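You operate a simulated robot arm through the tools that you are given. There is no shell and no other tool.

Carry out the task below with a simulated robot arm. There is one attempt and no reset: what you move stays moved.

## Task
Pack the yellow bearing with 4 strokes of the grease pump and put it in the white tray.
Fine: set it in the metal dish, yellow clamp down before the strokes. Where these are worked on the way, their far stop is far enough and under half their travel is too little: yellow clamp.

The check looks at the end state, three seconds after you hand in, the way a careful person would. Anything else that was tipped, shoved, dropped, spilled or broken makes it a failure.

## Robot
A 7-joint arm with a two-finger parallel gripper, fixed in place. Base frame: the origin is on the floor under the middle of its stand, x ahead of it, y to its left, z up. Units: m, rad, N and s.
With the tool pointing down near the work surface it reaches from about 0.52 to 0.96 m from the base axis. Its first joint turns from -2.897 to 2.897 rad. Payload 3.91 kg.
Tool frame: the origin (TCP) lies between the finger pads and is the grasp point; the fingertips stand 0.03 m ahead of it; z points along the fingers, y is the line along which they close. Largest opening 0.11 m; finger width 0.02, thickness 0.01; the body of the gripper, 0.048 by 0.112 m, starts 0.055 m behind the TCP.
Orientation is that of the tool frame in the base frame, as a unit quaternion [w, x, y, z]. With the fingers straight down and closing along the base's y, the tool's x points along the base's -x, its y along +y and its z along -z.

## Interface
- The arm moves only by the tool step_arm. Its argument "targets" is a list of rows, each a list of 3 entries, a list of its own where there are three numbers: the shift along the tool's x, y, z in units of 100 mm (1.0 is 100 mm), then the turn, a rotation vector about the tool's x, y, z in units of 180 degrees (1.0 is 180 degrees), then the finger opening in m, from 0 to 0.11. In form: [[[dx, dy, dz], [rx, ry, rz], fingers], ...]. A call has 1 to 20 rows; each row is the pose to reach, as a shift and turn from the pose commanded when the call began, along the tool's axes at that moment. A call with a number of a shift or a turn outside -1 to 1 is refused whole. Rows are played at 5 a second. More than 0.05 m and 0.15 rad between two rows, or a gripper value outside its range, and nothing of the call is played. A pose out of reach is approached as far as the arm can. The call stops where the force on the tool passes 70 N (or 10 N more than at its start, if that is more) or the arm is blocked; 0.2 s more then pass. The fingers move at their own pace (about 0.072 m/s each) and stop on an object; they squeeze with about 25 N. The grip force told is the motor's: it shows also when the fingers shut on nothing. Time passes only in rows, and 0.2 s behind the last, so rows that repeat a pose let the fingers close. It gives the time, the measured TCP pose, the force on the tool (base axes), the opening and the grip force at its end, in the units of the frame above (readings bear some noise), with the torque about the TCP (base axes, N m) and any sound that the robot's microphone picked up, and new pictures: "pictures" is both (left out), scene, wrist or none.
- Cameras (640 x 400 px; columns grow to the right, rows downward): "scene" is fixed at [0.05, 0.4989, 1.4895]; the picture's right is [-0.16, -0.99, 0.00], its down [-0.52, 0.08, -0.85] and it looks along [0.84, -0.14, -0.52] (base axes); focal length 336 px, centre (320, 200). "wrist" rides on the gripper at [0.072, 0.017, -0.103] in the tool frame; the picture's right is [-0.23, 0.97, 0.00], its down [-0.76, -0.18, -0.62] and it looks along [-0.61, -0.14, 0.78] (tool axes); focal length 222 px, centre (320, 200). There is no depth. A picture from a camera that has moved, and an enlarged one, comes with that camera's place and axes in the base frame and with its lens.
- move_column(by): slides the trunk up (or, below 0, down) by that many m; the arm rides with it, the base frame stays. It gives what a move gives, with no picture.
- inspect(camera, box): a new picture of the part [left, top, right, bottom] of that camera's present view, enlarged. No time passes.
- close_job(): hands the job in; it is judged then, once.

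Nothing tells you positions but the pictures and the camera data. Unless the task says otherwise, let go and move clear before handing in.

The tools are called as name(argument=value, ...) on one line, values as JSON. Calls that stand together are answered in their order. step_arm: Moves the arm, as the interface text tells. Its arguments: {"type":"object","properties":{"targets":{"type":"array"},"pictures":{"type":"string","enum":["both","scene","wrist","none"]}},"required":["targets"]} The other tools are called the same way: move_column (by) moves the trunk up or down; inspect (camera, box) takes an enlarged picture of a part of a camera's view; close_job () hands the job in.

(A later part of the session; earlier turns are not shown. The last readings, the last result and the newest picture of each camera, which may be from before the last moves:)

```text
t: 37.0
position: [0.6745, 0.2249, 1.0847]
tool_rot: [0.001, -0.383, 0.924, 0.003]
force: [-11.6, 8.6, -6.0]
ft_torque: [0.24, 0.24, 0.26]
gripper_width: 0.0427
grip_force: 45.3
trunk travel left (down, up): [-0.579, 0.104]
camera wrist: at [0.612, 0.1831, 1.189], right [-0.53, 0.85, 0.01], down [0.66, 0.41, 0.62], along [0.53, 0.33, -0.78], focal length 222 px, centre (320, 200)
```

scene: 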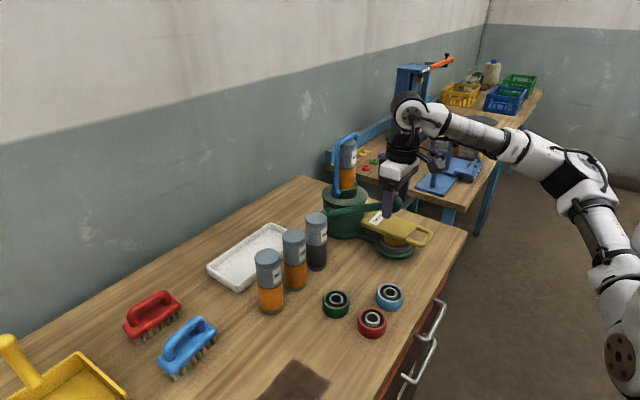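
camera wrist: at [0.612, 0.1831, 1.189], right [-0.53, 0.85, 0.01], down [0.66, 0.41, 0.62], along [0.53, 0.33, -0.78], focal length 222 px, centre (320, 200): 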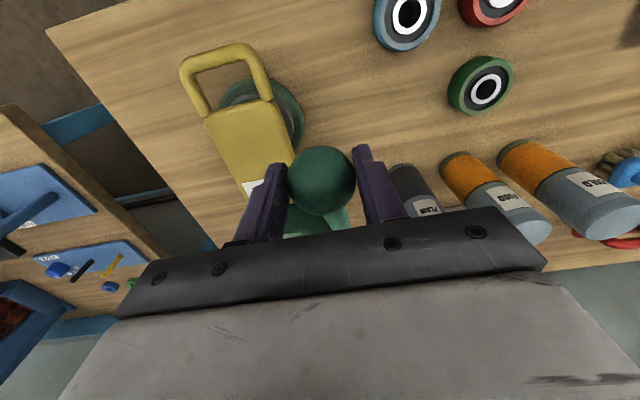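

Ball gripped, with a slight sideways load that I'll relieve by 2 mm. Starting a short, careful downward movement to feel the lever's resistance and check the arc.

step_arm(targets=[[[0, 0.02, 0], [0, 0, 0], 0.03], [[0.03, 0.02, 0.063], [0, 0, 0], 0.03], [[0.061, 0.02, 0.126], [0, 0, 0], 0.03], [[0.061, 0.02, 0.126], [0, 0, 0], 0.03]], pictures="scene")

```text
t: 38.0
position: [0.6695, 0.2212, 1.0732]
tool_rot: [0.002, -0.381, 0.924, 0.002]
force: [8.2, -0.5, 7.0]
ft_torque: [0.88, -1.09, -0.22]
gripper_width: 0.0426
grip_force: 44.8
trunk travel left (down, up): [-0.579, 0.104]
```

scene: 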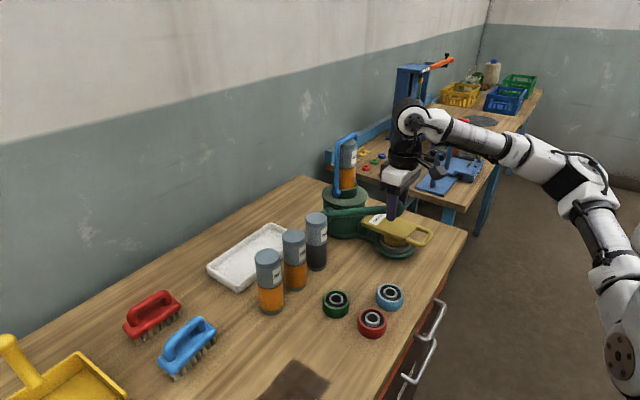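

The lever moves easily. Before doing a real stroke, I'll open the fingers to see whether the lever springs back by itself.

step_arm(targets=[[[0, 0, 0], [0, 0, 0], 0.05], [[0, 0, 0], [0, 0, 0], 0.062], [[0, 0, 0], [0, 0, 0], 0.062], [[0, 0, 0], [0, 0, 0], 0.062]], pictures="wrist")

inspect(camera="wrist", box=[210, 30, 430, 240])

inspect(camera="scene", box=[330, 160, 440, 260])

```text
t: 39.0
position: [0.6686, 0.2202, 1.0748]
tool_rot: [0.001, -0.382, 0.924, 0.003]
force: [-0.1, 0.8, 0.0]
ft_torque: [0.01, 0.0, -0.02]
gripper_width: 0.0622
grip_force: 0.0
trunk travel left (down, up): [-0.579, 0.104]
camera wrist: at [0.6065, 0.1796, 1.1773], right [-0.53, 0.85, 0.01], down [0.66, 0.41, 0.63], along [0.53, 0.33, -0.78], focal length 222 px, centre (320, 200)
```

wrist: 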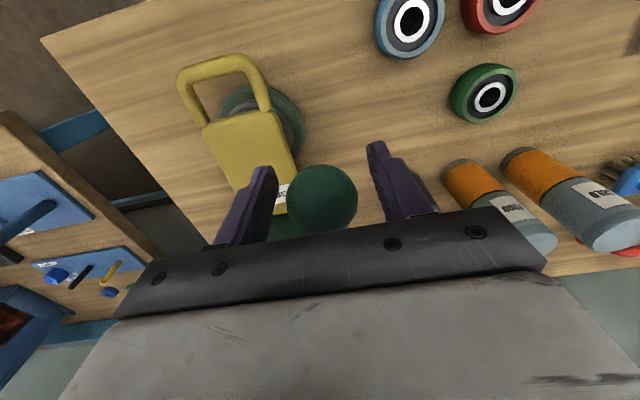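

```text
1.90 times, centred on (320, 135) of wrist
camera zoom: at [0.6065, 0.1796, 1.1773], right [-0.53, 0.85, 0.01], down [0.66, 0.41, 0.63], along [0.53, 0.33, -0.78], focal length 423 px, centre (320, 324)
```

zoom: 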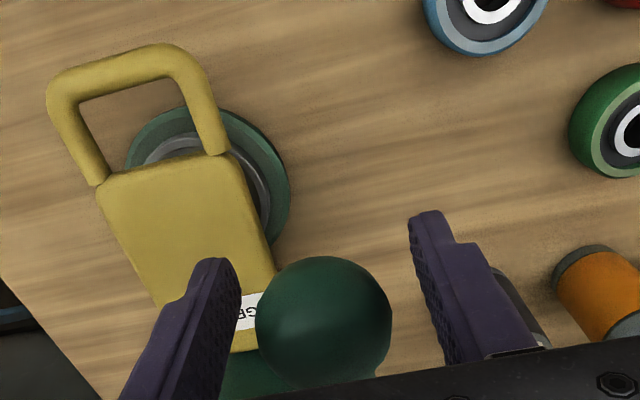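

```text
4.00 times, centred on (385, 210) of scene
camera zoom: at [0.05, 0.4989, 1.4895], right [-0.16, -0.99, 0.0], down [-0.52, 0.08, -0.85], along [0.84, -0.14, -0.52], focal length 1344 px, centre (60, 160)
```

zoom: 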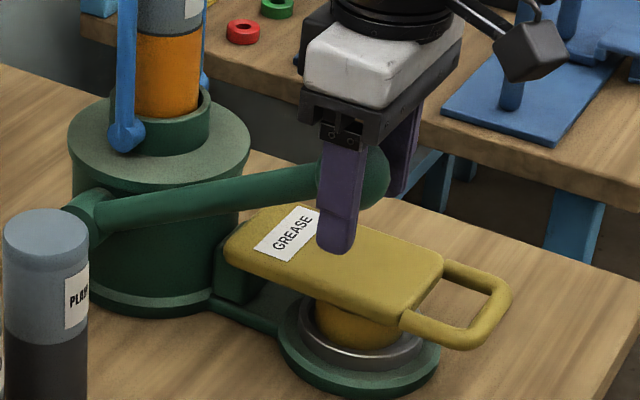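

The lever springs back on its own, so I'll press the knob from above with closed fingertips, full down and fully released, four times. I'll rise clear of the ball and close the fingers.

step_arm(targets=[[[0, 0, -0.3], [0, 0, 0], 0.062], [[0, 0, -0.6], [0, 0, 0], 0.062], [[0, 0, -0.8], [0, 0, 0], 0.062], [[-0.07, -0.005, -0.8], [0, 0, 0], 0.03], [[-0.07, -0.005, -0.8], [0, 0, 0], 0.0], [[-0.07, -0.005, -0.8], [0, 0, 0], 0.0], [[-0.07, -0.005, -0.8], [0, 0, 0], 0.0]], pictures="both")

inspect(camera="wrist", box=[210, 30, 430, 240])

inspect(camera="scene", box=[330, 160, 440, 260])

```text
t: 40.6
position: [0.6722, 0.2252, 1.153]
tool_rot: [0.001, -0.382, 0.924, 0.003]
force: [0.3, -0.4, 0.3]
ft_torque: [-0.02, 0.01, 0.01]
gripper_width: 0.0001
grip_force: 24.8
trunk travel left (down, up): [-0.579, 0.104]
camera wrist: at [0.6112, 0.1855, 1.257], right [-0.53, 0.85, 0.01], down [0.66, 0.41, 0.63], along [0.53, 0.33, -0.78], focal length 222 px, centre (320, 200)
```

scene: 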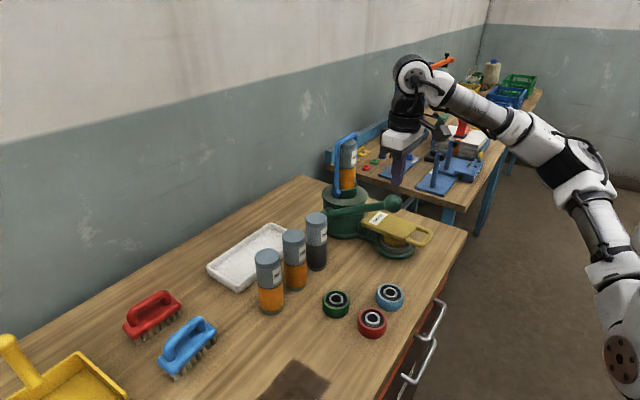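
wrist: 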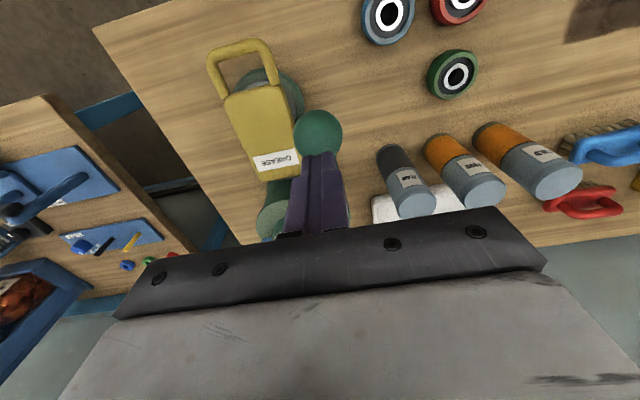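

```text
1.90 times, centred on (320, 135) of wrist
camera zoom: at [0.6112, 0.1855, 1.257], right [-0.53, 0.85, 0.01], down [0.66, 0.41, 0.63], along [0.53, 0.33, -0.78], focal length 423 px, centre (320, 324)
```

zoom: 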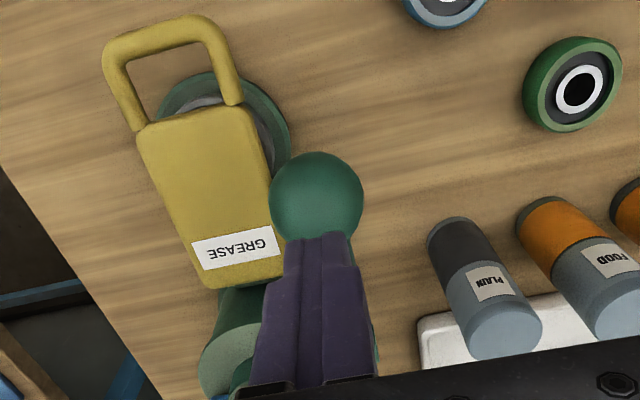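

```text
4.00 times, centred on (385, 210) of scene
camera zoom: at [0.05, 0.4989, 1.4895], right [-0.16, -0.99, 0.0], down [-0.52, 0.08, -0.85], along [0.84, -0.14, -0.52], focal length 1344 px, centre (60, 160)
```

zoom: 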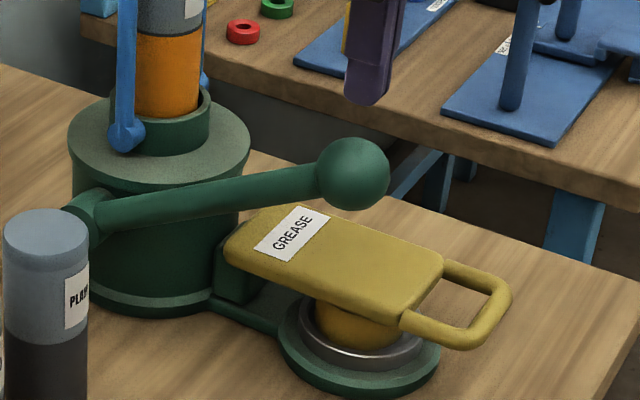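

The lever is back at rest and the fingertips are right above the ball. Starting stroke 1: pressing down steadily and watching the force.

step_arm(targets=[[[0, -0.02, 0.2], [0, 0, 0], 0.0], [[0, -0.02, 0.263], [0, 0, 0], 0.0], [[0.05, -0.02, 0.389], [0, 0, 0], 0.0], [[0.107, -0.02, 0.524], [0, 0, 0], 0.0], [[0.152, -0.02, 0.663], [0, 0, 0], 0.0], [[0.187, -0.02, 0.804], [0, 0, 0], 0.0]], pictures="scene")

inspect(camera="scene", box=[330, 160, 440, 260])

```text
t: 42.0
position: [0.6599, 0.2098, 1.0731]
tool_rot: [0.001, -0.383, 0.924, 0.002]
force: [-2.4, -3.5, 8.0]
ft_torque: [-0.08, 0.09, 0.03]
gripper_width: 0.0
grip_force: 24.9
trunk travel left (down, up): [-0.579, 0.104]
```

scene: 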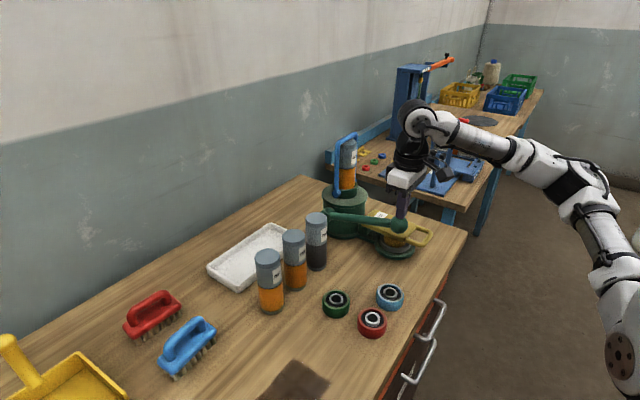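

```text
4.00 times, centred on (385, 210) of scene
camera zoom: at [0.05, 0.4989, 1.4895], right [-0.16, -0.99, 0.0], down [-0.52, 0.08, -0.85], along [0.84, -0.14, -0.52], focal length 1344 px, centre (60, 160)
```

zoom: 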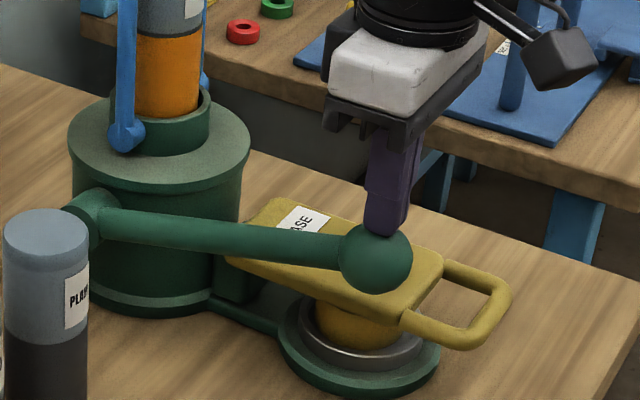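

The lever is tracking with about 8 N resistance. Continuing downward.

step_arm(targets=[[[0.016, 0, 0.144], [0, 0, 0], 0.0], [[0.021, 0, 0.288], [0, 0, 0], 0.0], [[0.026, 0, 0.434], [0, 0, 0], 0.0]], pictures="scene")

inspect(camera="scene", box=[330, 160, 440, 260])

```text
t: 42.5
position: [0.6605, 0.2087, 1.067]
tool_rot: [0.015, -0.382, 0.924, 0.005]
force: [-7.9, -7.6, 35.3]
ft_torque: [-0.16, 0.27, 0.28]
gripper_width: 0.0002
grip_force: 24.9
trunk travel left (down, up): [-0.579, 0.104]
stopped in row 2: the force on the tool passed its limit at 86 N (the readings are from after the stop); the commanded pose is now the measured one
```

scene: 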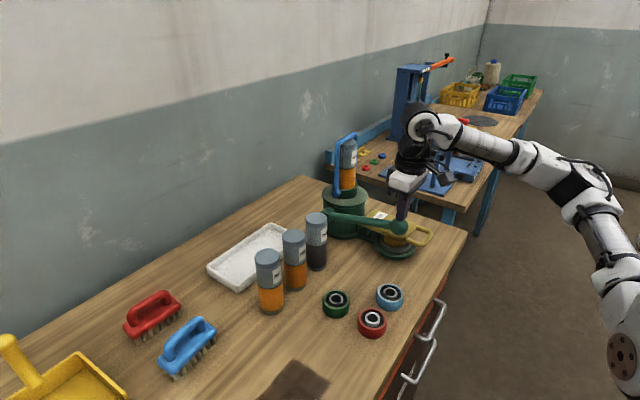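

```text
4.00 times, centred on (385, 210) of scene
camera zoom: at [0.05, 0.4989, 1.4895], right [-0.16, -0.99, 0.0], down [-0.52, 0.08, -0.85], along [0.84, -0.14, -0.52], focal length 1344 px, centre (60, 160)
```

zoom: 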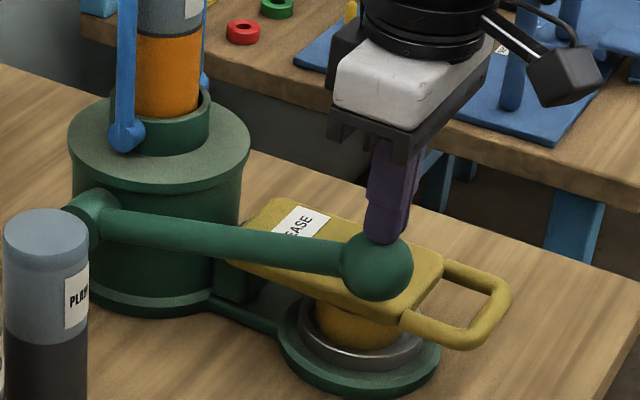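

The lever hit a hard stop at TCP z ≈ 1.068, about 60 mm of knob travel, and nothing else is in contact. That is stroke 1 down. Now releasing upward smoothly until the lever is fully back.

step_arm(targets=[[[-0.02, 0, -0.12], [0, 0.005, 0], 0.0], [[-0.06, 0, -0.26], [0, 0.01, 0], 0.0], [[-0.11, 0, -0.4], [0, 0.01, 0], 0.0], [[-0.16, 0, -0.54], [0, 0.01, 0], 0.0], [[-0.2, 0, -0.7], [0, 0.01, 0], 0.0], [[-0.2, 0, -0.78], [0, 0.01, 0], 0.0], [[-0.2, 0, -0.78], [0, 0.01, 0], 0.0]], pictures="both")

inspect(camera="scene", box=[330, 160, 440, 260])

inspect(camera="wrist", box=[210, 30, 430, 240])

```text
t: 44.1
position: [0.6774, 0.2225, 1.1387]
tool_rot: [-0.002, -0.382, 0.924, 0.0]
force: [0.8, -0.4, -0.8]
ft_torque: [0.0, 0.0, 0.02]
gripper_width: 0.0
grip_force: 24.9
trunk travel left (down, up): [-0.579, 0.104]
camera wrist: at [0.6151, 0.1822, 1.2434], right [-0.53, 0.85, 0.0], down [0.67, 0.41, 0.62], along [0.53, 0.33, -0.79], focal length 222 px, centre (320, 200)
```

scene: 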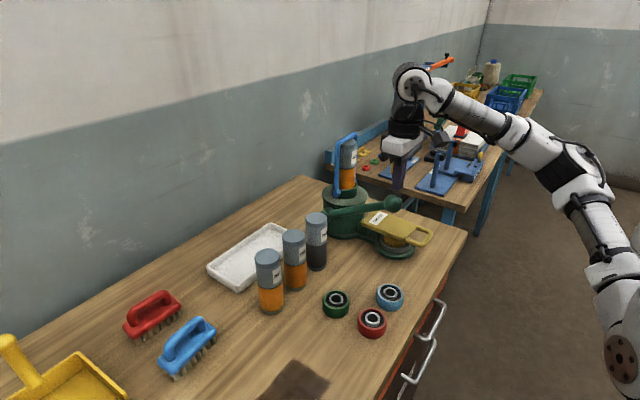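
wrist: 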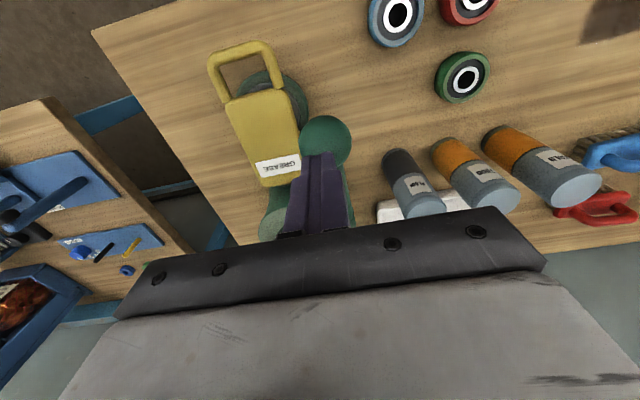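

```text
4.00 times, centred on (385, 210) of scene
camera zoom: at [0.05, 0.4989, 1.4895], right [-0.16, -0.99, 0.0], down [-0.52, 0.08, -0.85], along [0.84, -0.14, -0.52], focal length 1344 px, centre (60, 160)
```

zoom: 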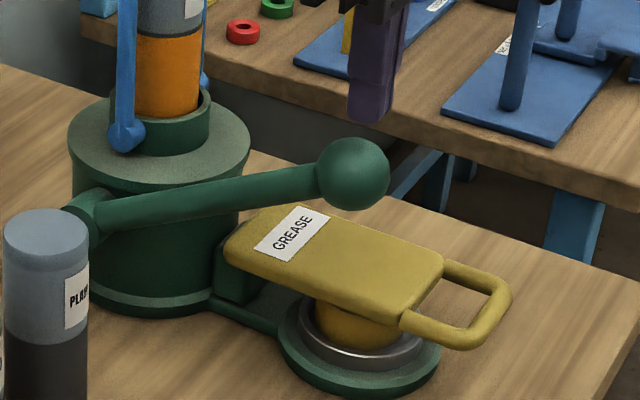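

```text
1.90 times, centred on (320, 135) of wrist
camera zoom: at [0.6151, 0.1822, 1.2434], right [-0.53, 0.85, 0.0], down [0.67, 0.41, 0.62], along [0.53, 0.33, -0.79], focal length 423 px, centre (320, 324)
```

zoom: 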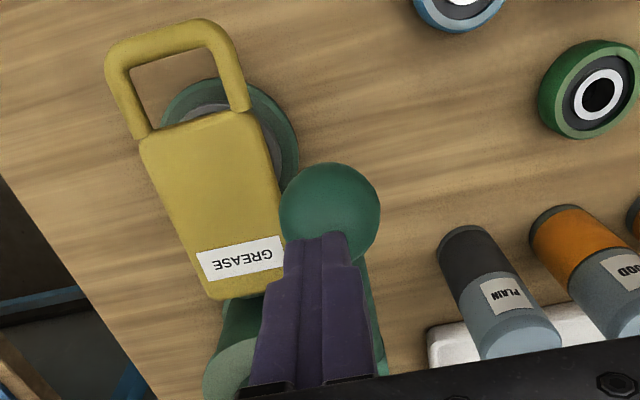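

The lever is fully back at rest, so stroke 1 is complete. Stroke 2: pressing down to the stop with a moderate end force.

step_arm(targets=[[[0.01, 0.025, 0.12], [0, 0, 0], 0.0], [[0.05, 0.025, 0.246], [0, 0, 0], 0.0], [[0.1, 0.025, 0.381], [0, 0, 0], 0.0], [[0.14, 0.025, 0.52], [0, 0, 0], 0.0], [[0.17, 0.025, 0.661], [0, 0, 0], 0.0], [[0.19, 0.025, 0.72], [0, 0, 0], 0.0], [[0.19, 0.025, 0.76], [0, 0, 0], 0.0], [[0.19, 0.025, 0.76], [0, 0, 0], 0.0]], pictures="scene")

inspect(camera="scene", box=[330, 160, 440, 260])

```text
t: 46.0
position: [0.6568, 0.211, 1.0673]
tool_rot: [-0.001, -0.381, 0.925, 0.001]
force: [-0.8, -1.3, 29.4]
ft_torque: [-0.08, -0.1, 0.24]
gripper_width: 0.0001
grip_force: 25.1
trunk travel left (down, up): [-0.579, 0.104]
```

scene: 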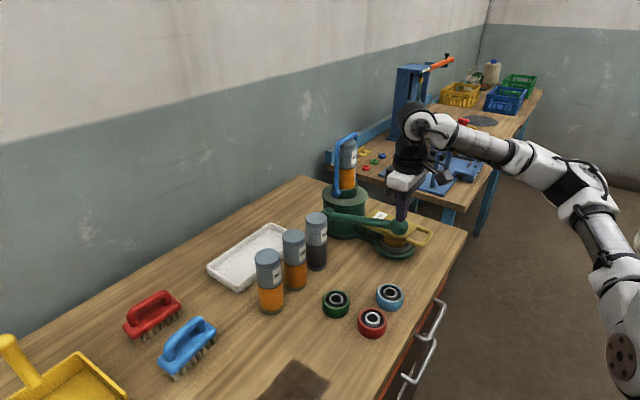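

```text
4.00 times, centred on (385, 210) of scene
camera zoom: at [0.05, 0.4989, 1.4895], right [-0.16, -0.99, 0.0], down [-0.52, 0.08, -0.85], along [0.84, -0.14, -0.52], focal length 1344 px, centre (60, 160)
```

zoom: 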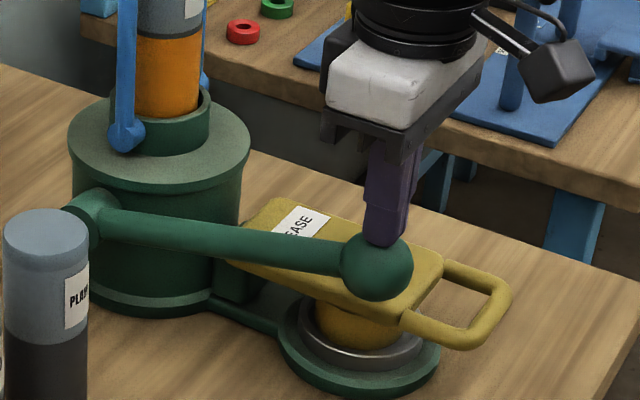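

Stroke 2 reached the same stop (29 N). Releasing upward fully.

step_arm(targets=[[[-0.02, 0, -0.1], [0, 0, 0], 0.0], [[-0.05, 0, -0.24], [0, 0, 0], 0.0], [[-0.09, 0, -0.38], [0, 0, 0], 0.0], [[-0.14, 0, -0.52], [0, 0, 0], 0.0], [[-0.19, 0, -0.65], [0, 0, 0], 0.0], [[-0.19, 0, -0.78], [0, 0, 0], 0.0], [[-0.19, 0, -0.78], [0, 0, 0], 0.0], [[-0.19, 0, -0.78], [0, 0, 0], 0.0]], pictures="scene")

inspect(camera="scene", box=[330, 160, 440, 260])

```text
t: 47.8
position: [0.6746, 0.2249, 1.1423]
tool_rot: [-0.003, -0.381, 0.925, 0.0]
force: [-0.2, -0.8, -0.8]
ft_torque: [0.0, 0.02, 0.03]
gripper_width: 0.0001
grip_force: 25.0
trunk travel left (down, up): [-0.579, 0.104]
```

scene: 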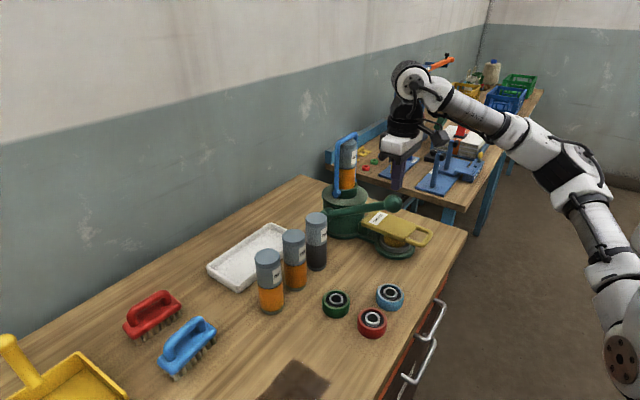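

```text
4.00 times, centred on (385, 210) of scene
camera zoom: at [0.05, 0.4989, 1.4895], right [-0.16, -0.99, 0.0], down [-0.52, 0.08, -0.85], along [0.84, -0.14, -0.52], focal length 1344 px, centre (60, 160)
```

zoom: 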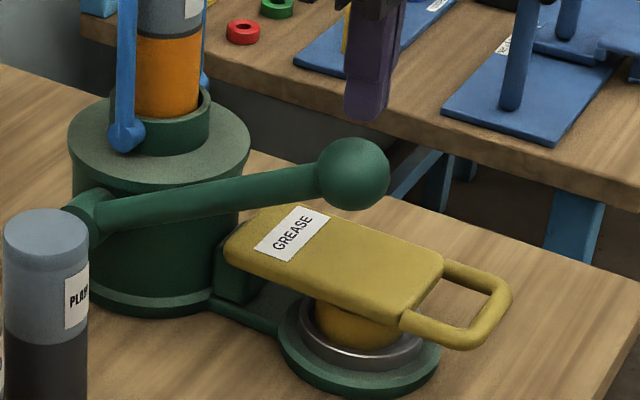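

Two strokes done and the lever is back at rest. Stroke 3 down.

step_arm(targets=[[[0.01, 0, 0.16], [0, 0, 0], 0.0], [[0.05, 0, 0.286], [0, 0, 0], 0.0], [[0.1, 0, 0.421], [0, 0, 0], 0.0], [[0.14, 0, 0.56], [0, 0, 0], 0.0], [[0.17, 0, 0.701], [0, 0, 0], 0.0], [[0.19, 0, 0.76], [0, 0, 0], 0.0], [[0.19, 0, 0.8], [0, 0, 0], 0.0], [[0.19, 0, 0.8], [0, 0, 0], 0.0]], pictures="scene")

inspect(camera="scene", box=[330, 160, 440, 260])

```text
t: 49.5
position: [0.6584, 0.2111, 1.0664]
tool_rot: [0.002, -0.381, 0.925, 0.002]
force: [13.9, 6.0, 51.9]
ft_torque: [0.16, -0.53, 0.28]
gripper_width: 0.0
grip_force: 25.3
trunk travel left (down, up): [-0.579, 0.104]
```

scene: 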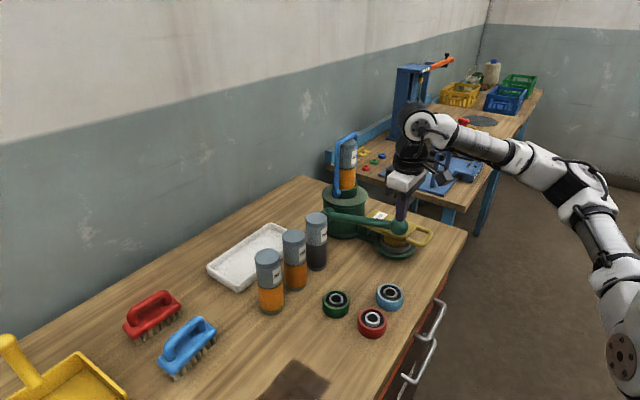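

```text
4.00 times, centred on (385, 210) of scene
camera zoom: at [0.05, 0.4989, 1.4895], right [-0.16, -0.99, 0.0], down [-0.52, 0.08, -0.85], along [0.84, -0.14, -0.52], focal length 1344 px, centre (60, 160)
```

zoom: 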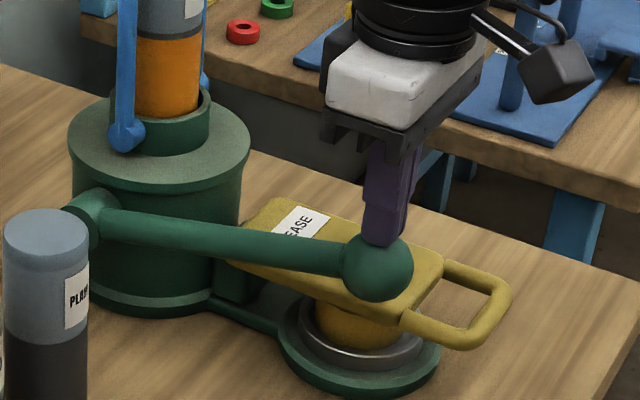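

Stroke 3 reached the stop. Releasing upward fully.

step_arm(targets=[[[-0.02, 0, -0.1], [0, 0, 0], 0.0], [[-0.05, 0, -0.24], [0, 0, 0], 0.0], [[-0.09, 0, -0.38], [0, 0, 0], 0.0], [[-0.14, 0, -0.52], [0, 0, 0], 0.0], [[-0.19, 0, -0.65], [0, 0, 0], 0.0], [[-0.19, 0, -0.8], [0, 0, 0], 0.0], [[-0.19, 0, -0.8], [0, 0, 0], 0.0], [[-0.19, 0, -0.8], [0, 0, 0], 0.0]], pictures="scene")

inspect(camera="scene", box=[330, 160, 440, 260])

```text
t: 51.4
position: [0.6735, 0.2253, 1.1411]
tool_rot: [-0.002, -0.382, 0.924, -0.001]
force: [0.2, -0.1, 0.5]
ft_torque: [-0.01, 0.02, 0.03]
gripper_width: 0.0001
grip_force: 25.1
trunk travel left (down, up): [-0.579, 0.104]
```

scene: 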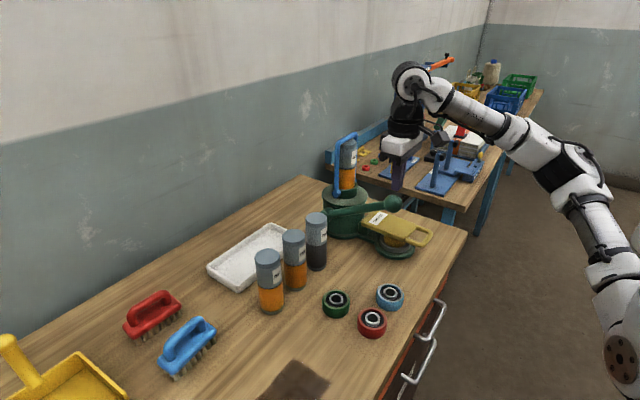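

```text
4.00 times, centred on (385, 210) of scene
camera zoom: at [0.05, 0.4989, 1.4895], right [-0.16, -0.99, 0.0], down [-0.52, 0.08, -0.85], along [0.84, -0.14, -0.52], focal length 1344 px, centre (60, 160)
```

zoom: 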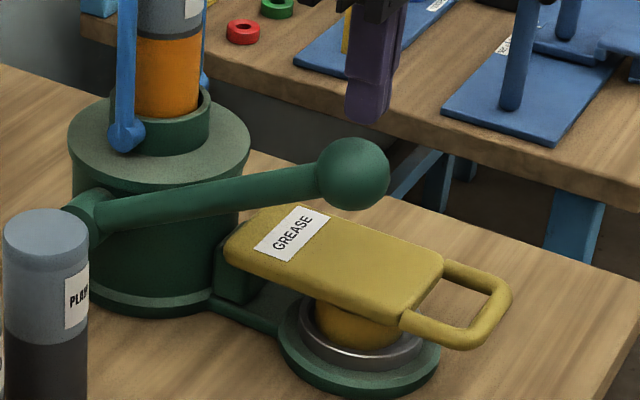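

Three strokes done and the lever is at rest. Stroke 4 down.

step_arm(targets=[[[0.01, 0, 0.16], [0, 0, 0], 0.0], [[0.05, 0, 0.286], [0, 0, 0], 0.0], [[0.1, 0, 0.421], [0, 0, 0], 0.0], [[0.14, 0, 0.56], [0, 0, 0], 0.0], [[0.17, 0, 0.701], [0, 0, 0], 0.0], [[0.19, 0, 0.76], [0, 0, 0], 0.0], [[0.19, 0, 0.79], [0, 0, 0], 0.0], [[0.19, 0, 0.79], [0, 0, 0], 0.0]], pictures="scene")

inspect(camera="scene", box=[330, 160, 440, 260])

```text
t: 53.1
position: [0.6604, 0.2101, 1.068]
tool_rot: [0.002, -0.379, 0.925, 0.0]
force: [17.7, -0.7, 50.0]
ft_torque: [0.02, -0.6, 0.3]
gripper_width: 0.0
grip_force: 24.7
trunk travel left (down, up): [-0.579, 0.104]
```

scene: 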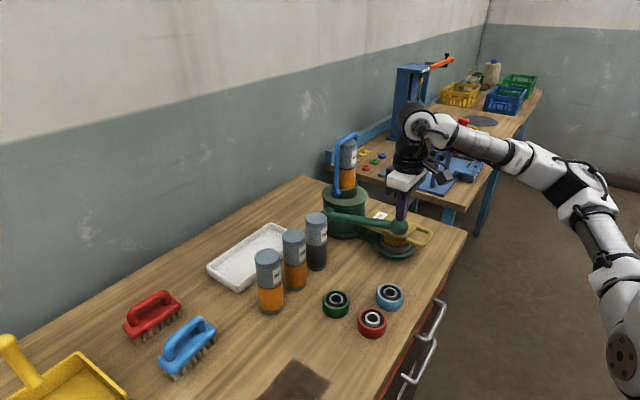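

```text
4.00 times, centred on (385, 210) of scene
camera zoom: at [0.05, 0.4989, 1.4895], right [-0.16, -0.99, 0.0], down [-0.52, 0.08, -0.85], along [0.84, -0.14, -0.52], focal length 1344 px, centre (60, 160)
```

zoom: 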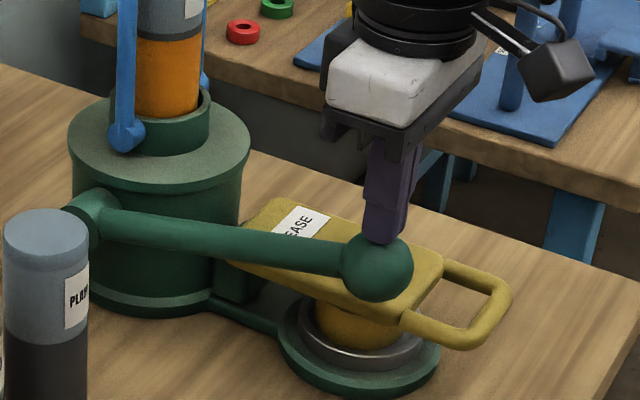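

Stroke 4 reached the stop. Releasing upward fully; the lever won't be pressed again.

step_arm(targets=[[[-0.02, 0, -0.1], [0, 0, 0], 0.0], [[-0.05, 0, -0.24], [0, 0, 0], 0.0], [[-0.09, 0, -0.38], [0, 0, 0], 0.0], [[-0.14, 0, -0.52], [0, 0, 0], 0.0], [[-0.19, 0, -0.65], [0, 0, 0], 0.0], [[-0.19, 0, -0.85], [0, 0, 0], 0.0], [[-0.19, 0, -0.98], [0, 0, 0], 0.0], [[-0.19, 0, -0.98], [0, 0, 0], 0.0]], pictures="both")

inspect(camera="scene", box=[330, 160, 440, 260])

inspect(camera="wrist", box=[190, 20, 390, 200])

```text
t: 55.0
position: [0.6739, 0.2259, 1.1602]
tool_rot: [-0.003, -0.381, 0.924, 0.0]
force: [-0.8, 0.1, -0.6]
ft_torque: [-0.02, -0.03, 0.01]
gripper_width: 0.0001
grip_force: 25.2
trunk travel left (down, up): [-0.579, 0.104]
camera wrist: at [0.6119, 0.1853, 1.2655], right [-0.53, 0.85, 0.0], down [0.67, 0.41, 0.62], along [0.53, 0.33, -0.79], focal length 222 px, centre (320, 200)
```

scene: 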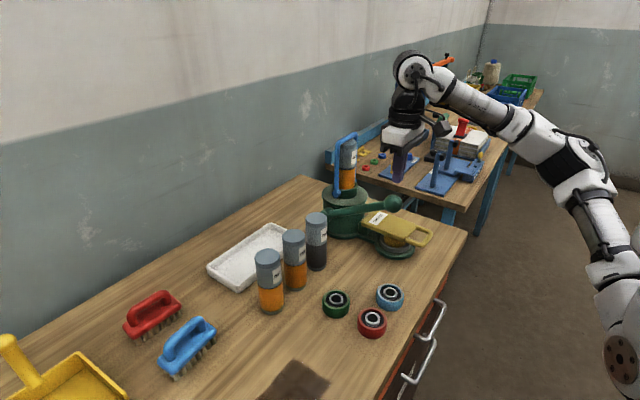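
wrist: 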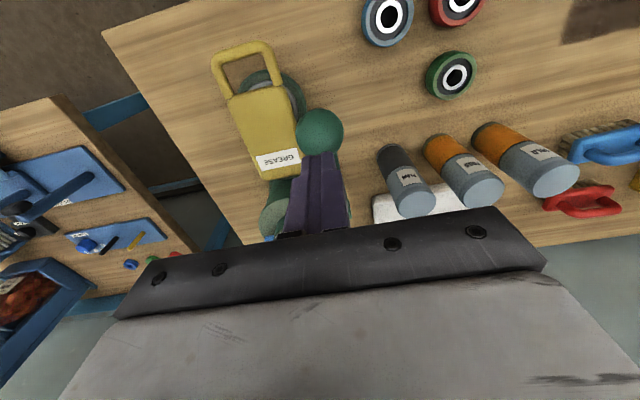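

```text
4.00 times, centred on (385, 210) of scene
camera zoom: at [0.05, 0.4989, 1.4895], right [-0.16, -0.99, 0.0], down [-0.52, 0.08, -0.85], along [0.84, -0.14, -0.52], focal length 1344 px, centre (60, 160)
```

zoom: 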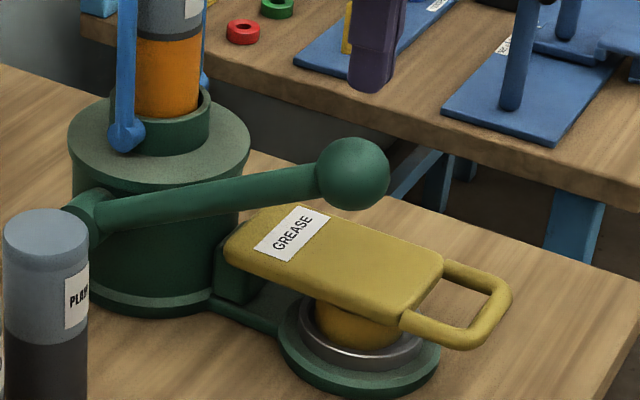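

```text
2.22 times, centred on (290, 110) of wrist
camera zoom: at [0.6119, 0.1853, 1.2655], right [-0.53, 0.85, 0.0], down [0.67, 0.41, 0.62], along [0.53, 0.33, -0.79], focal length 494 px, centre (387, 400)
```

zoom: 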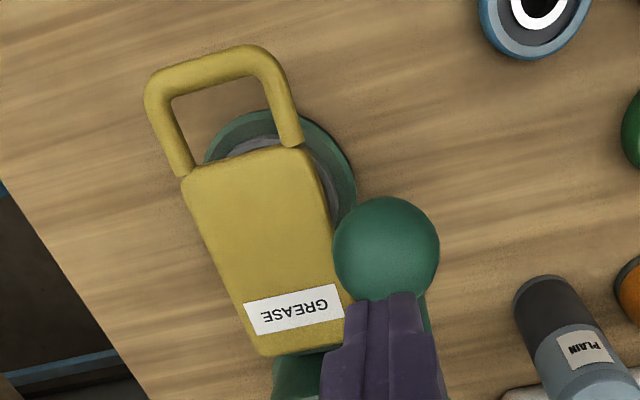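

All four strokes are done and the lever is back at rest. Now the clamp has to come up again: its loop bar lies at about e = 0.566, z = 0.95. I'll go round to the front, tilt the hand 45°, and lift the bar from beneath. First I'll move in front at a safe height.

step_arm(targets=[[[0.15, -0.16, 0], [0, -0.0417, 0], 0.0], [[0.3, -0.33, 0], [0, -0.0833, 0], 0.0], [[0.45, -0.49, 0], [0, -0.125, 0], 0.0], [[0.6, -0.65, 0], [0, -0.1667, 0], 0.0], [[0.75, -0.82, 0], [0, -0.2083, 0], 0.0], [[0.9, -0.98, 0], [0, -0.25, 0], 0.0], [[0.9, -0.98, 0], [0, -0.25, 0], 0.0]], pictures="none")

move_column(by=-0.155)

step_arm(targets=[[[0, 0, 0], [0, 0, 0], 0.0]], pictures="both")

```text
t: 56.5
position: [0.6788, 0.0906, 1.1615]
tool_rot: [0.352, -0.352, 0.855, 0.146]
force: [0.9, 0.6, -0.9]
ft_torque: [0.01, 0.01, -0.01]
gripper_width: 0.0
grip_force: 25.0
trunk travel left (down, up): [-0.579, 0.104]
```

```text
t: 58.3
position: [0.6798, 0.0911, 1.006]
tool_rot: [0.351, -0.352, 0.855, 0.145]
force: [-0.4, -1.1, 0.3]
ft_torque: [0.01, 0.0, 0.01]
gripper_width: 0.0001
grip_force: 24.5
trunk travel left (down, up): [-0.424, 0.259]
```

```text
t: 58.7
position: [0.6788, 0.0908, 1.0073]
tool_rot: [0.351, -0.352, 0.855, 0.146]
force: [-0.2, -0.2, 0.8]
ft_torque: [0.01, -0.01, -0.01]
gripper_width: 0.0
grip_force: 24.9
trunk travel left (down, up): [-0.424, 0.259]
camera wrist: at [0.5804, 0.0145, 1.0293], right [-0.57, 0.8, 0.16], down [0.2, -0.05, 0.98], along [0.8, 0.59, -0.13], focal length 222 px, centre (320, 200)
```

scene: 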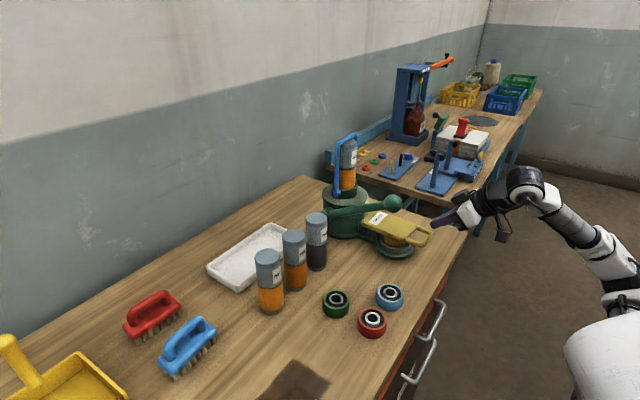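
wrist: 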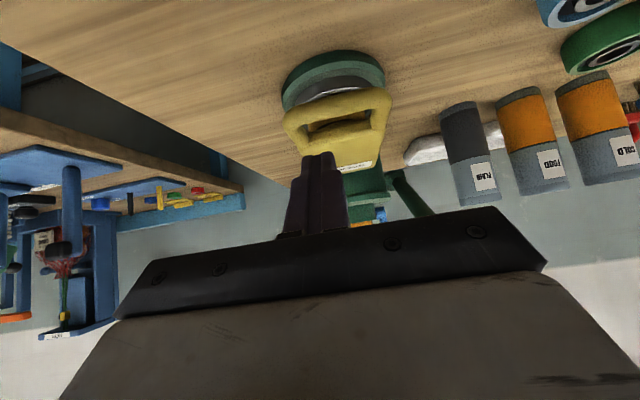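

inspect(camera="wrist", box=[240, 40, 440, 220])

inspect(camera="scene", box=[370, 180, 480, 270])

```text
2.22 times, centred on (340, 130) of wrist
camera zoom: at [0.5804, 0.0145, 1.0293], right [-0.57, 0.8, 0.16], down [0.2, -0.05, 0.98], along [0.8, 0.59, -0.13], focal length 494 px, centre (276, 356)
```

zoom: 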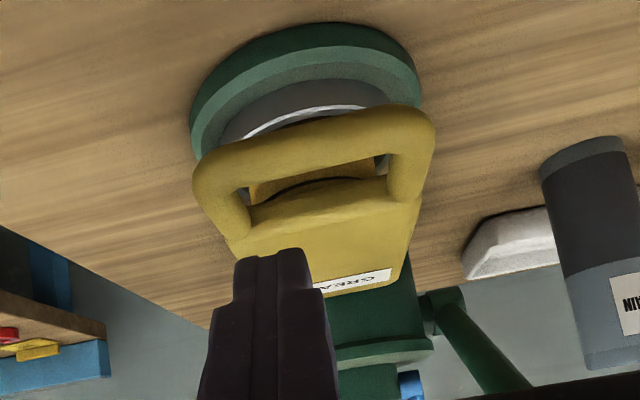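

```text
4.44 times, centred on (425, 225) of scene
camera zoom: at [0.05, 0.4989, 1.4895], right [-0.16, -0.99, 0.0], down [-0.52, 0.08, -0.85], along [0.84, -0.14, -0.52], focal length 1493 px, centre (-147, 89)
```

zoom: 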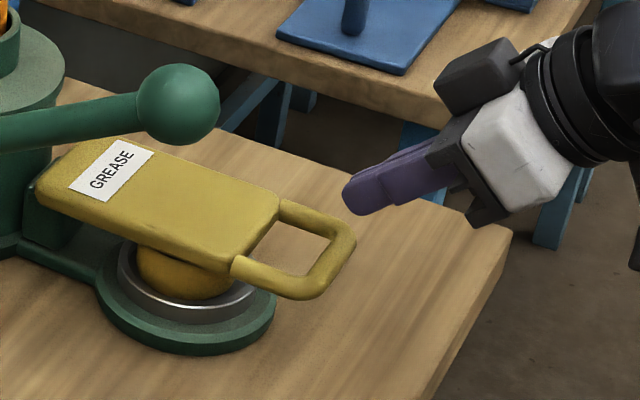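

The loop bar is confirmed at about (e 0.564, z 0.950), with the fingertips above it. I'll back off in front of it, drop below its level, and check before going under.

step_arm(targets=[[[0.18, 0, -0.18], [0, 0, 0], 0.0], [[0.368, 0, -0.368], [0, 0, 0], 0.0], [[0.55, 0, -0.21], [0, 0, 0], 0.0], [[0.73, 0, -0.06], [0, 0, 0], 0.0], [[0.914, 0, 0.094], [0, 0, 0], 0.0], [[0.914, 0, 0.094], [0, 0, 0], 0.0]], pictures="both")

inspect(camera="scene", box=[370, 180, 480, 270])

inspect(camera="wrist", box=[240, 80, 440, 240])

```text
t: 60.1
position: [0.6389, 0.0506, 0.9364]
tool_rot: [0.351, -0.352, 0.855, 0.146]
force: [0.6, 0.6, -0.5]
ft_torque: [0.03, -0.07, 0.04]
gripper_width: 0.0
grip_force: 25.1
trunk travel left (down, up): [-0.424, 0.259]
camera wrist: at [0.5392, -0.0261, 0.9592], right [-0.57, 0.8, 0.16], down [0.2, -0.06, 0.98], along [0.8, 0.59, -0.13], focal length 222 px, centre (320, 200)
```

scene: 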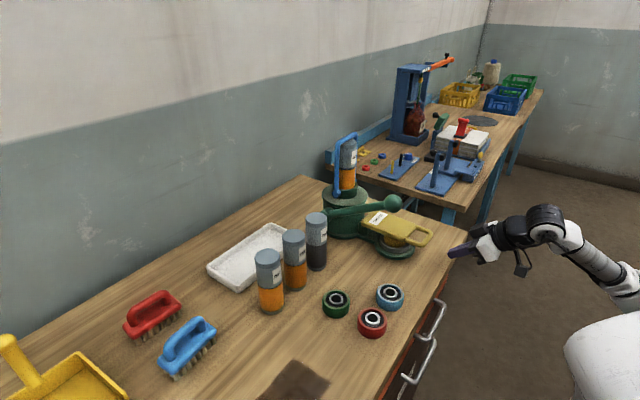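
wrist: 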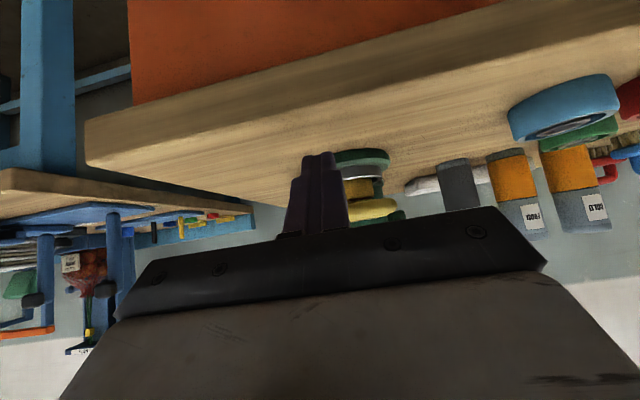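

```text
4.44 times, centred on (425, 225) of scene
camera zoom: at [0.05, 0.4989, 1.4895], right [-0.16, -0.99, 0.0], down [-0.52, 0.08, -0.85], along [0.84, -0.14, -0.52], focal length 1493 px, centre (-147, 89)
```

zoom: 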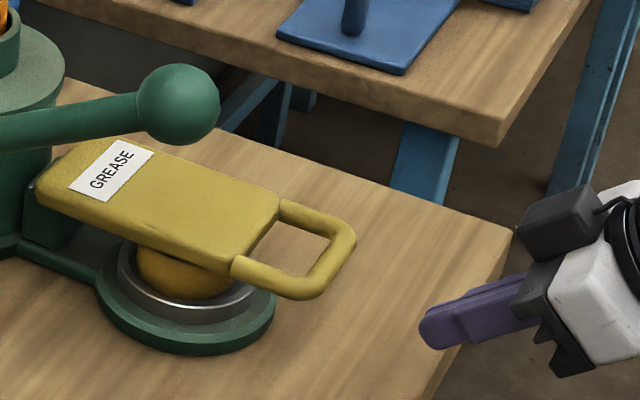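

```text
2.50 times, centred on (340, 160) of wrist
camera zoom: at [0.5392, -0.0261, 0.9592], right [-0.57, 0.8, 0.16], down [0.2, -0.06, 0.98], along [0.8, 0.59, -0.13], focal length 555 px, centre (270, 300)
```

zoom: 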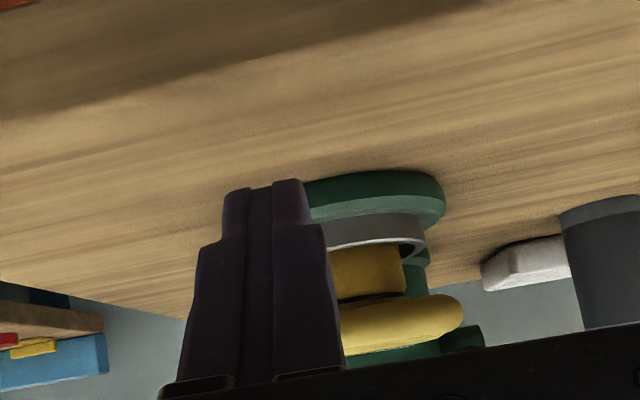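

The fingertips are now in front of and below the loop bar. Advancing under the bar and starting to lift slowly along the hinge arc.

step_arm(targets=[[[-0.17, 0, 0.173], [0, 0, 0], 0.0], [[-0.34, 0, 0.346], [0, 0, 0], 0.0], [[-0.34, 0, 0.346], [0, 0, 0], 0.0]], pictures="scene")

inspect(camera="scene", box=[370, 180, 480, 270])

inspect(camera="wrist", box=[240, 80, 440, 240])

```text
t: 60.9
position: [0.6717, 0.0836, 0.9323]
tool_rot: [0.352, -0.352, 0.855, 0.146]
force: [-1.0, -0.4, -0.7]
ft_torque: [-0.01, 0.03, 0.0]
gripper_width: 0.0
grip_force: 25.6
trunk travel left (down, up): [-0.424, 0.259]
```

scene: 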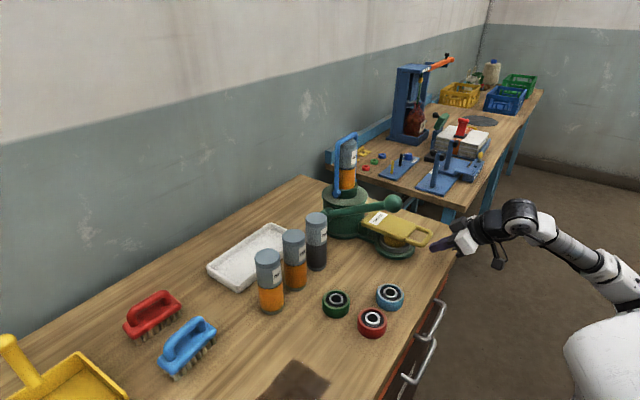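

```text
4.44 times, centred on (425, 225) of scene
camera zoom: at [0.05, 0.4989, 1.4895], right [-0.16, -0.99, 0.0], down [-0.52, 0.08, -0.85], along [0.84, -0.14, -0.52], focal length 1493 px, centre (-147, 89)
```

zoom: 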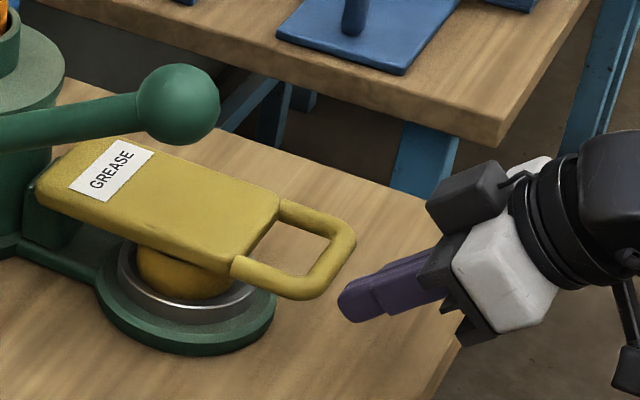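

```text
2.50 times, centred on (340, 160) of wrist
camera zoom: at [0.5722, 0.0076, 0.9562], right [-0.57, 0.8, 0.16], down [0.2, -0.06, 0.98], along [0.8, 0.59, -0.13], focal length 555 px, centre (270, 300)
```

zoom: 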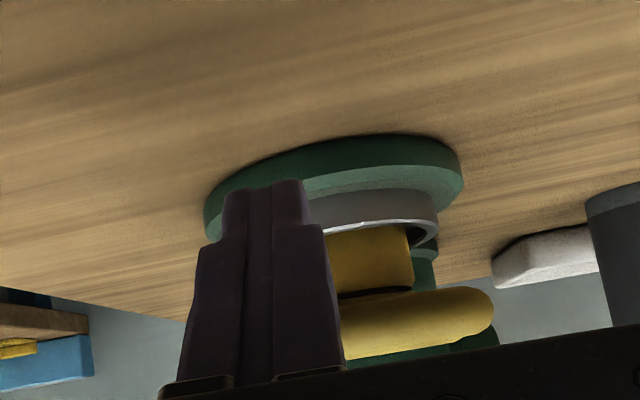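

step_arm(targets=[[[-0.187, 0, -0.014], [0, 0, 0], 0.0], [[-0.267, 0, -0.084], [0, 0, 0], 0.0], [[-0.39, 0, -0.18], [0, 0, 0], 0.0], [[-0.524, 0, -0.261], [0, 0, 0], 0.0]], pictures="scene")

inspect(camera="scene", box=[370, 180, 480, 270])

inspect(camera="wrist", box=[240, 60, 440, 240])

```text
t: 61.9
position: [0.6854, 0.0969, 0.992]
tool_rot: [0.351, -0.352, 0.855, 0.145]
force: [-0.3, 0.4, 0.5]
ft_torque: [0.0, 0.01, -0.02]
gripper_width: 0.0
grip_force: 24.9
trunk travel left (down, up): [-0.424, 0.259]
```

scene: 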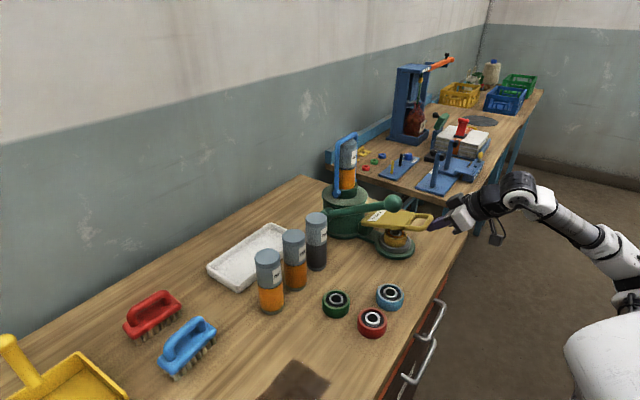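

```text
4.44 times, centred on (425, 225) of scene
camera zoom: at [0.05, 0.4989, 1.4895], right [-0.16, -0.99, 0.0], down [-0.52, 0.08, -0.85], along [0.84, -0.14, -0.52], focal length 1493 px, centre (-147, 89)
```

zoom: 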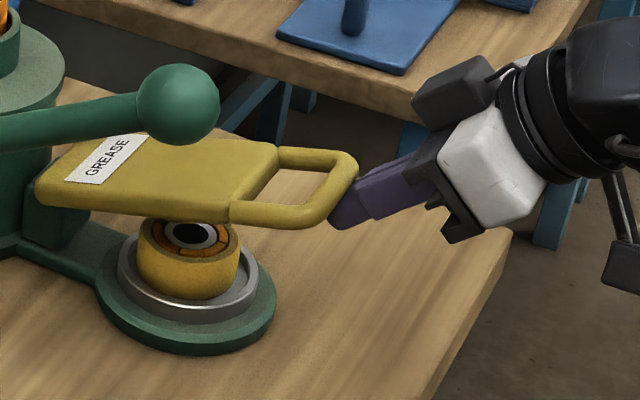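

```text
2.22 times, centred on (340, 150) of wrist
camera zoom: at [0.5876, 0.0205, 1.0147], right [-0.57, 0.8, 0.16], down [0.2, -0.06, 0.98], along [0.8, 0.59, -0.13], focal length 494 px, centre (276, 311)
```

zoom: 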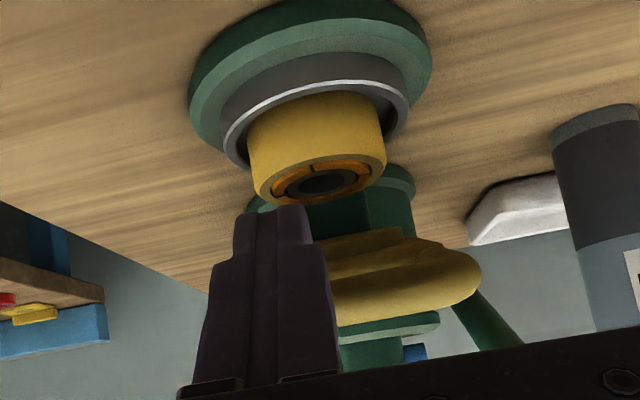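

The clamp is lifting and the bearing shows orange grease in its race. Continuing to lift along the arc.

step_arm(targets=[[[-0.103, 0, -0.048], [0, 0, 0], 0.0], [[-0.247, 0, -0.107], [0, 0, 0], 0.0], [[-0.397, 0, -0.155], [0, 0, 0], 0.0], [[-0.549, 0, -0.189], [0, 0, 0], 0.0], [[-0.704, 0, -0.209], [0, 0, 0], 0.0], [[-0.86, 0, -0.216], [0, 0, 0], 0.0]], pictures="scene")

inspect(camera="scene", box=[350, 150, 460, 260])

inspect(camera="wrist", box=[240, 60, 440, 240])

```text
t: 63.3
position: [0.7179, 0.1291, 1.065]
tool_rot: [0.351, -0.352, 0.856, 0.145]
force: [-0.2, 0.2, -0.8]
ft_torque: [0.03, 0.01, -0.01]
gripper_width: 0.0
grip_force: 25.4
trunk travel left (down, up): [-0.424, 0.259]
```

scene: 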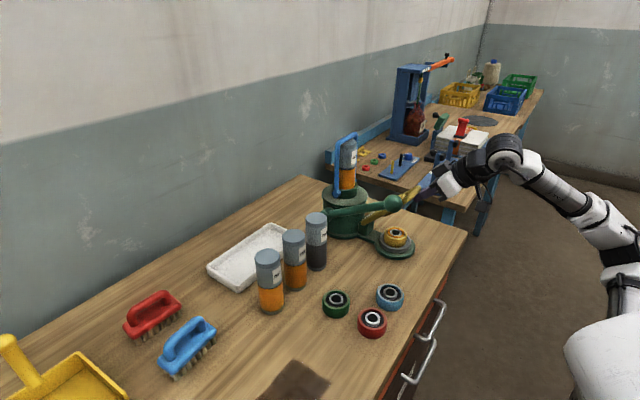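

```text
3.64 times, centred on (405, 205) of scene
camera zoom: at [0.05, 0.4989, 1.4895], right [-0.16, -0.99, 0.0], down [-0.52, 0.08, -0.85], along [0.84, -0.14, -0.52], focal length 1221 px, centre (11, 182)
```

zoom: 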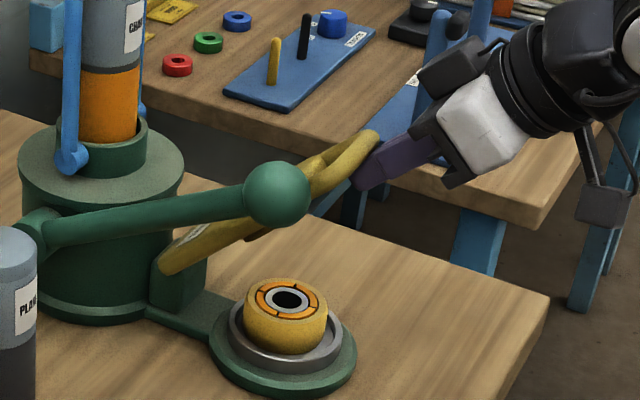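

```text
2.22 times, centred on (340, 150) of wrist
camera zoom: at [0.6188, 0.054, 1.0876], right [-0.57, 0.8, 0.16], down [0.2, -0.05, 0.98], along [0.8, 0.59, -0.13], focal length 494 px, centre (276, 311)
```

zoom: 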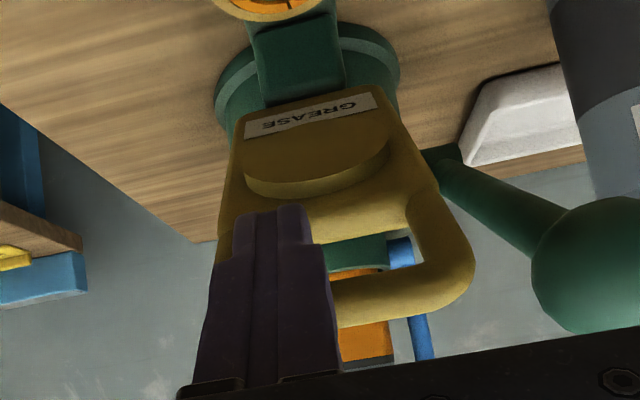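

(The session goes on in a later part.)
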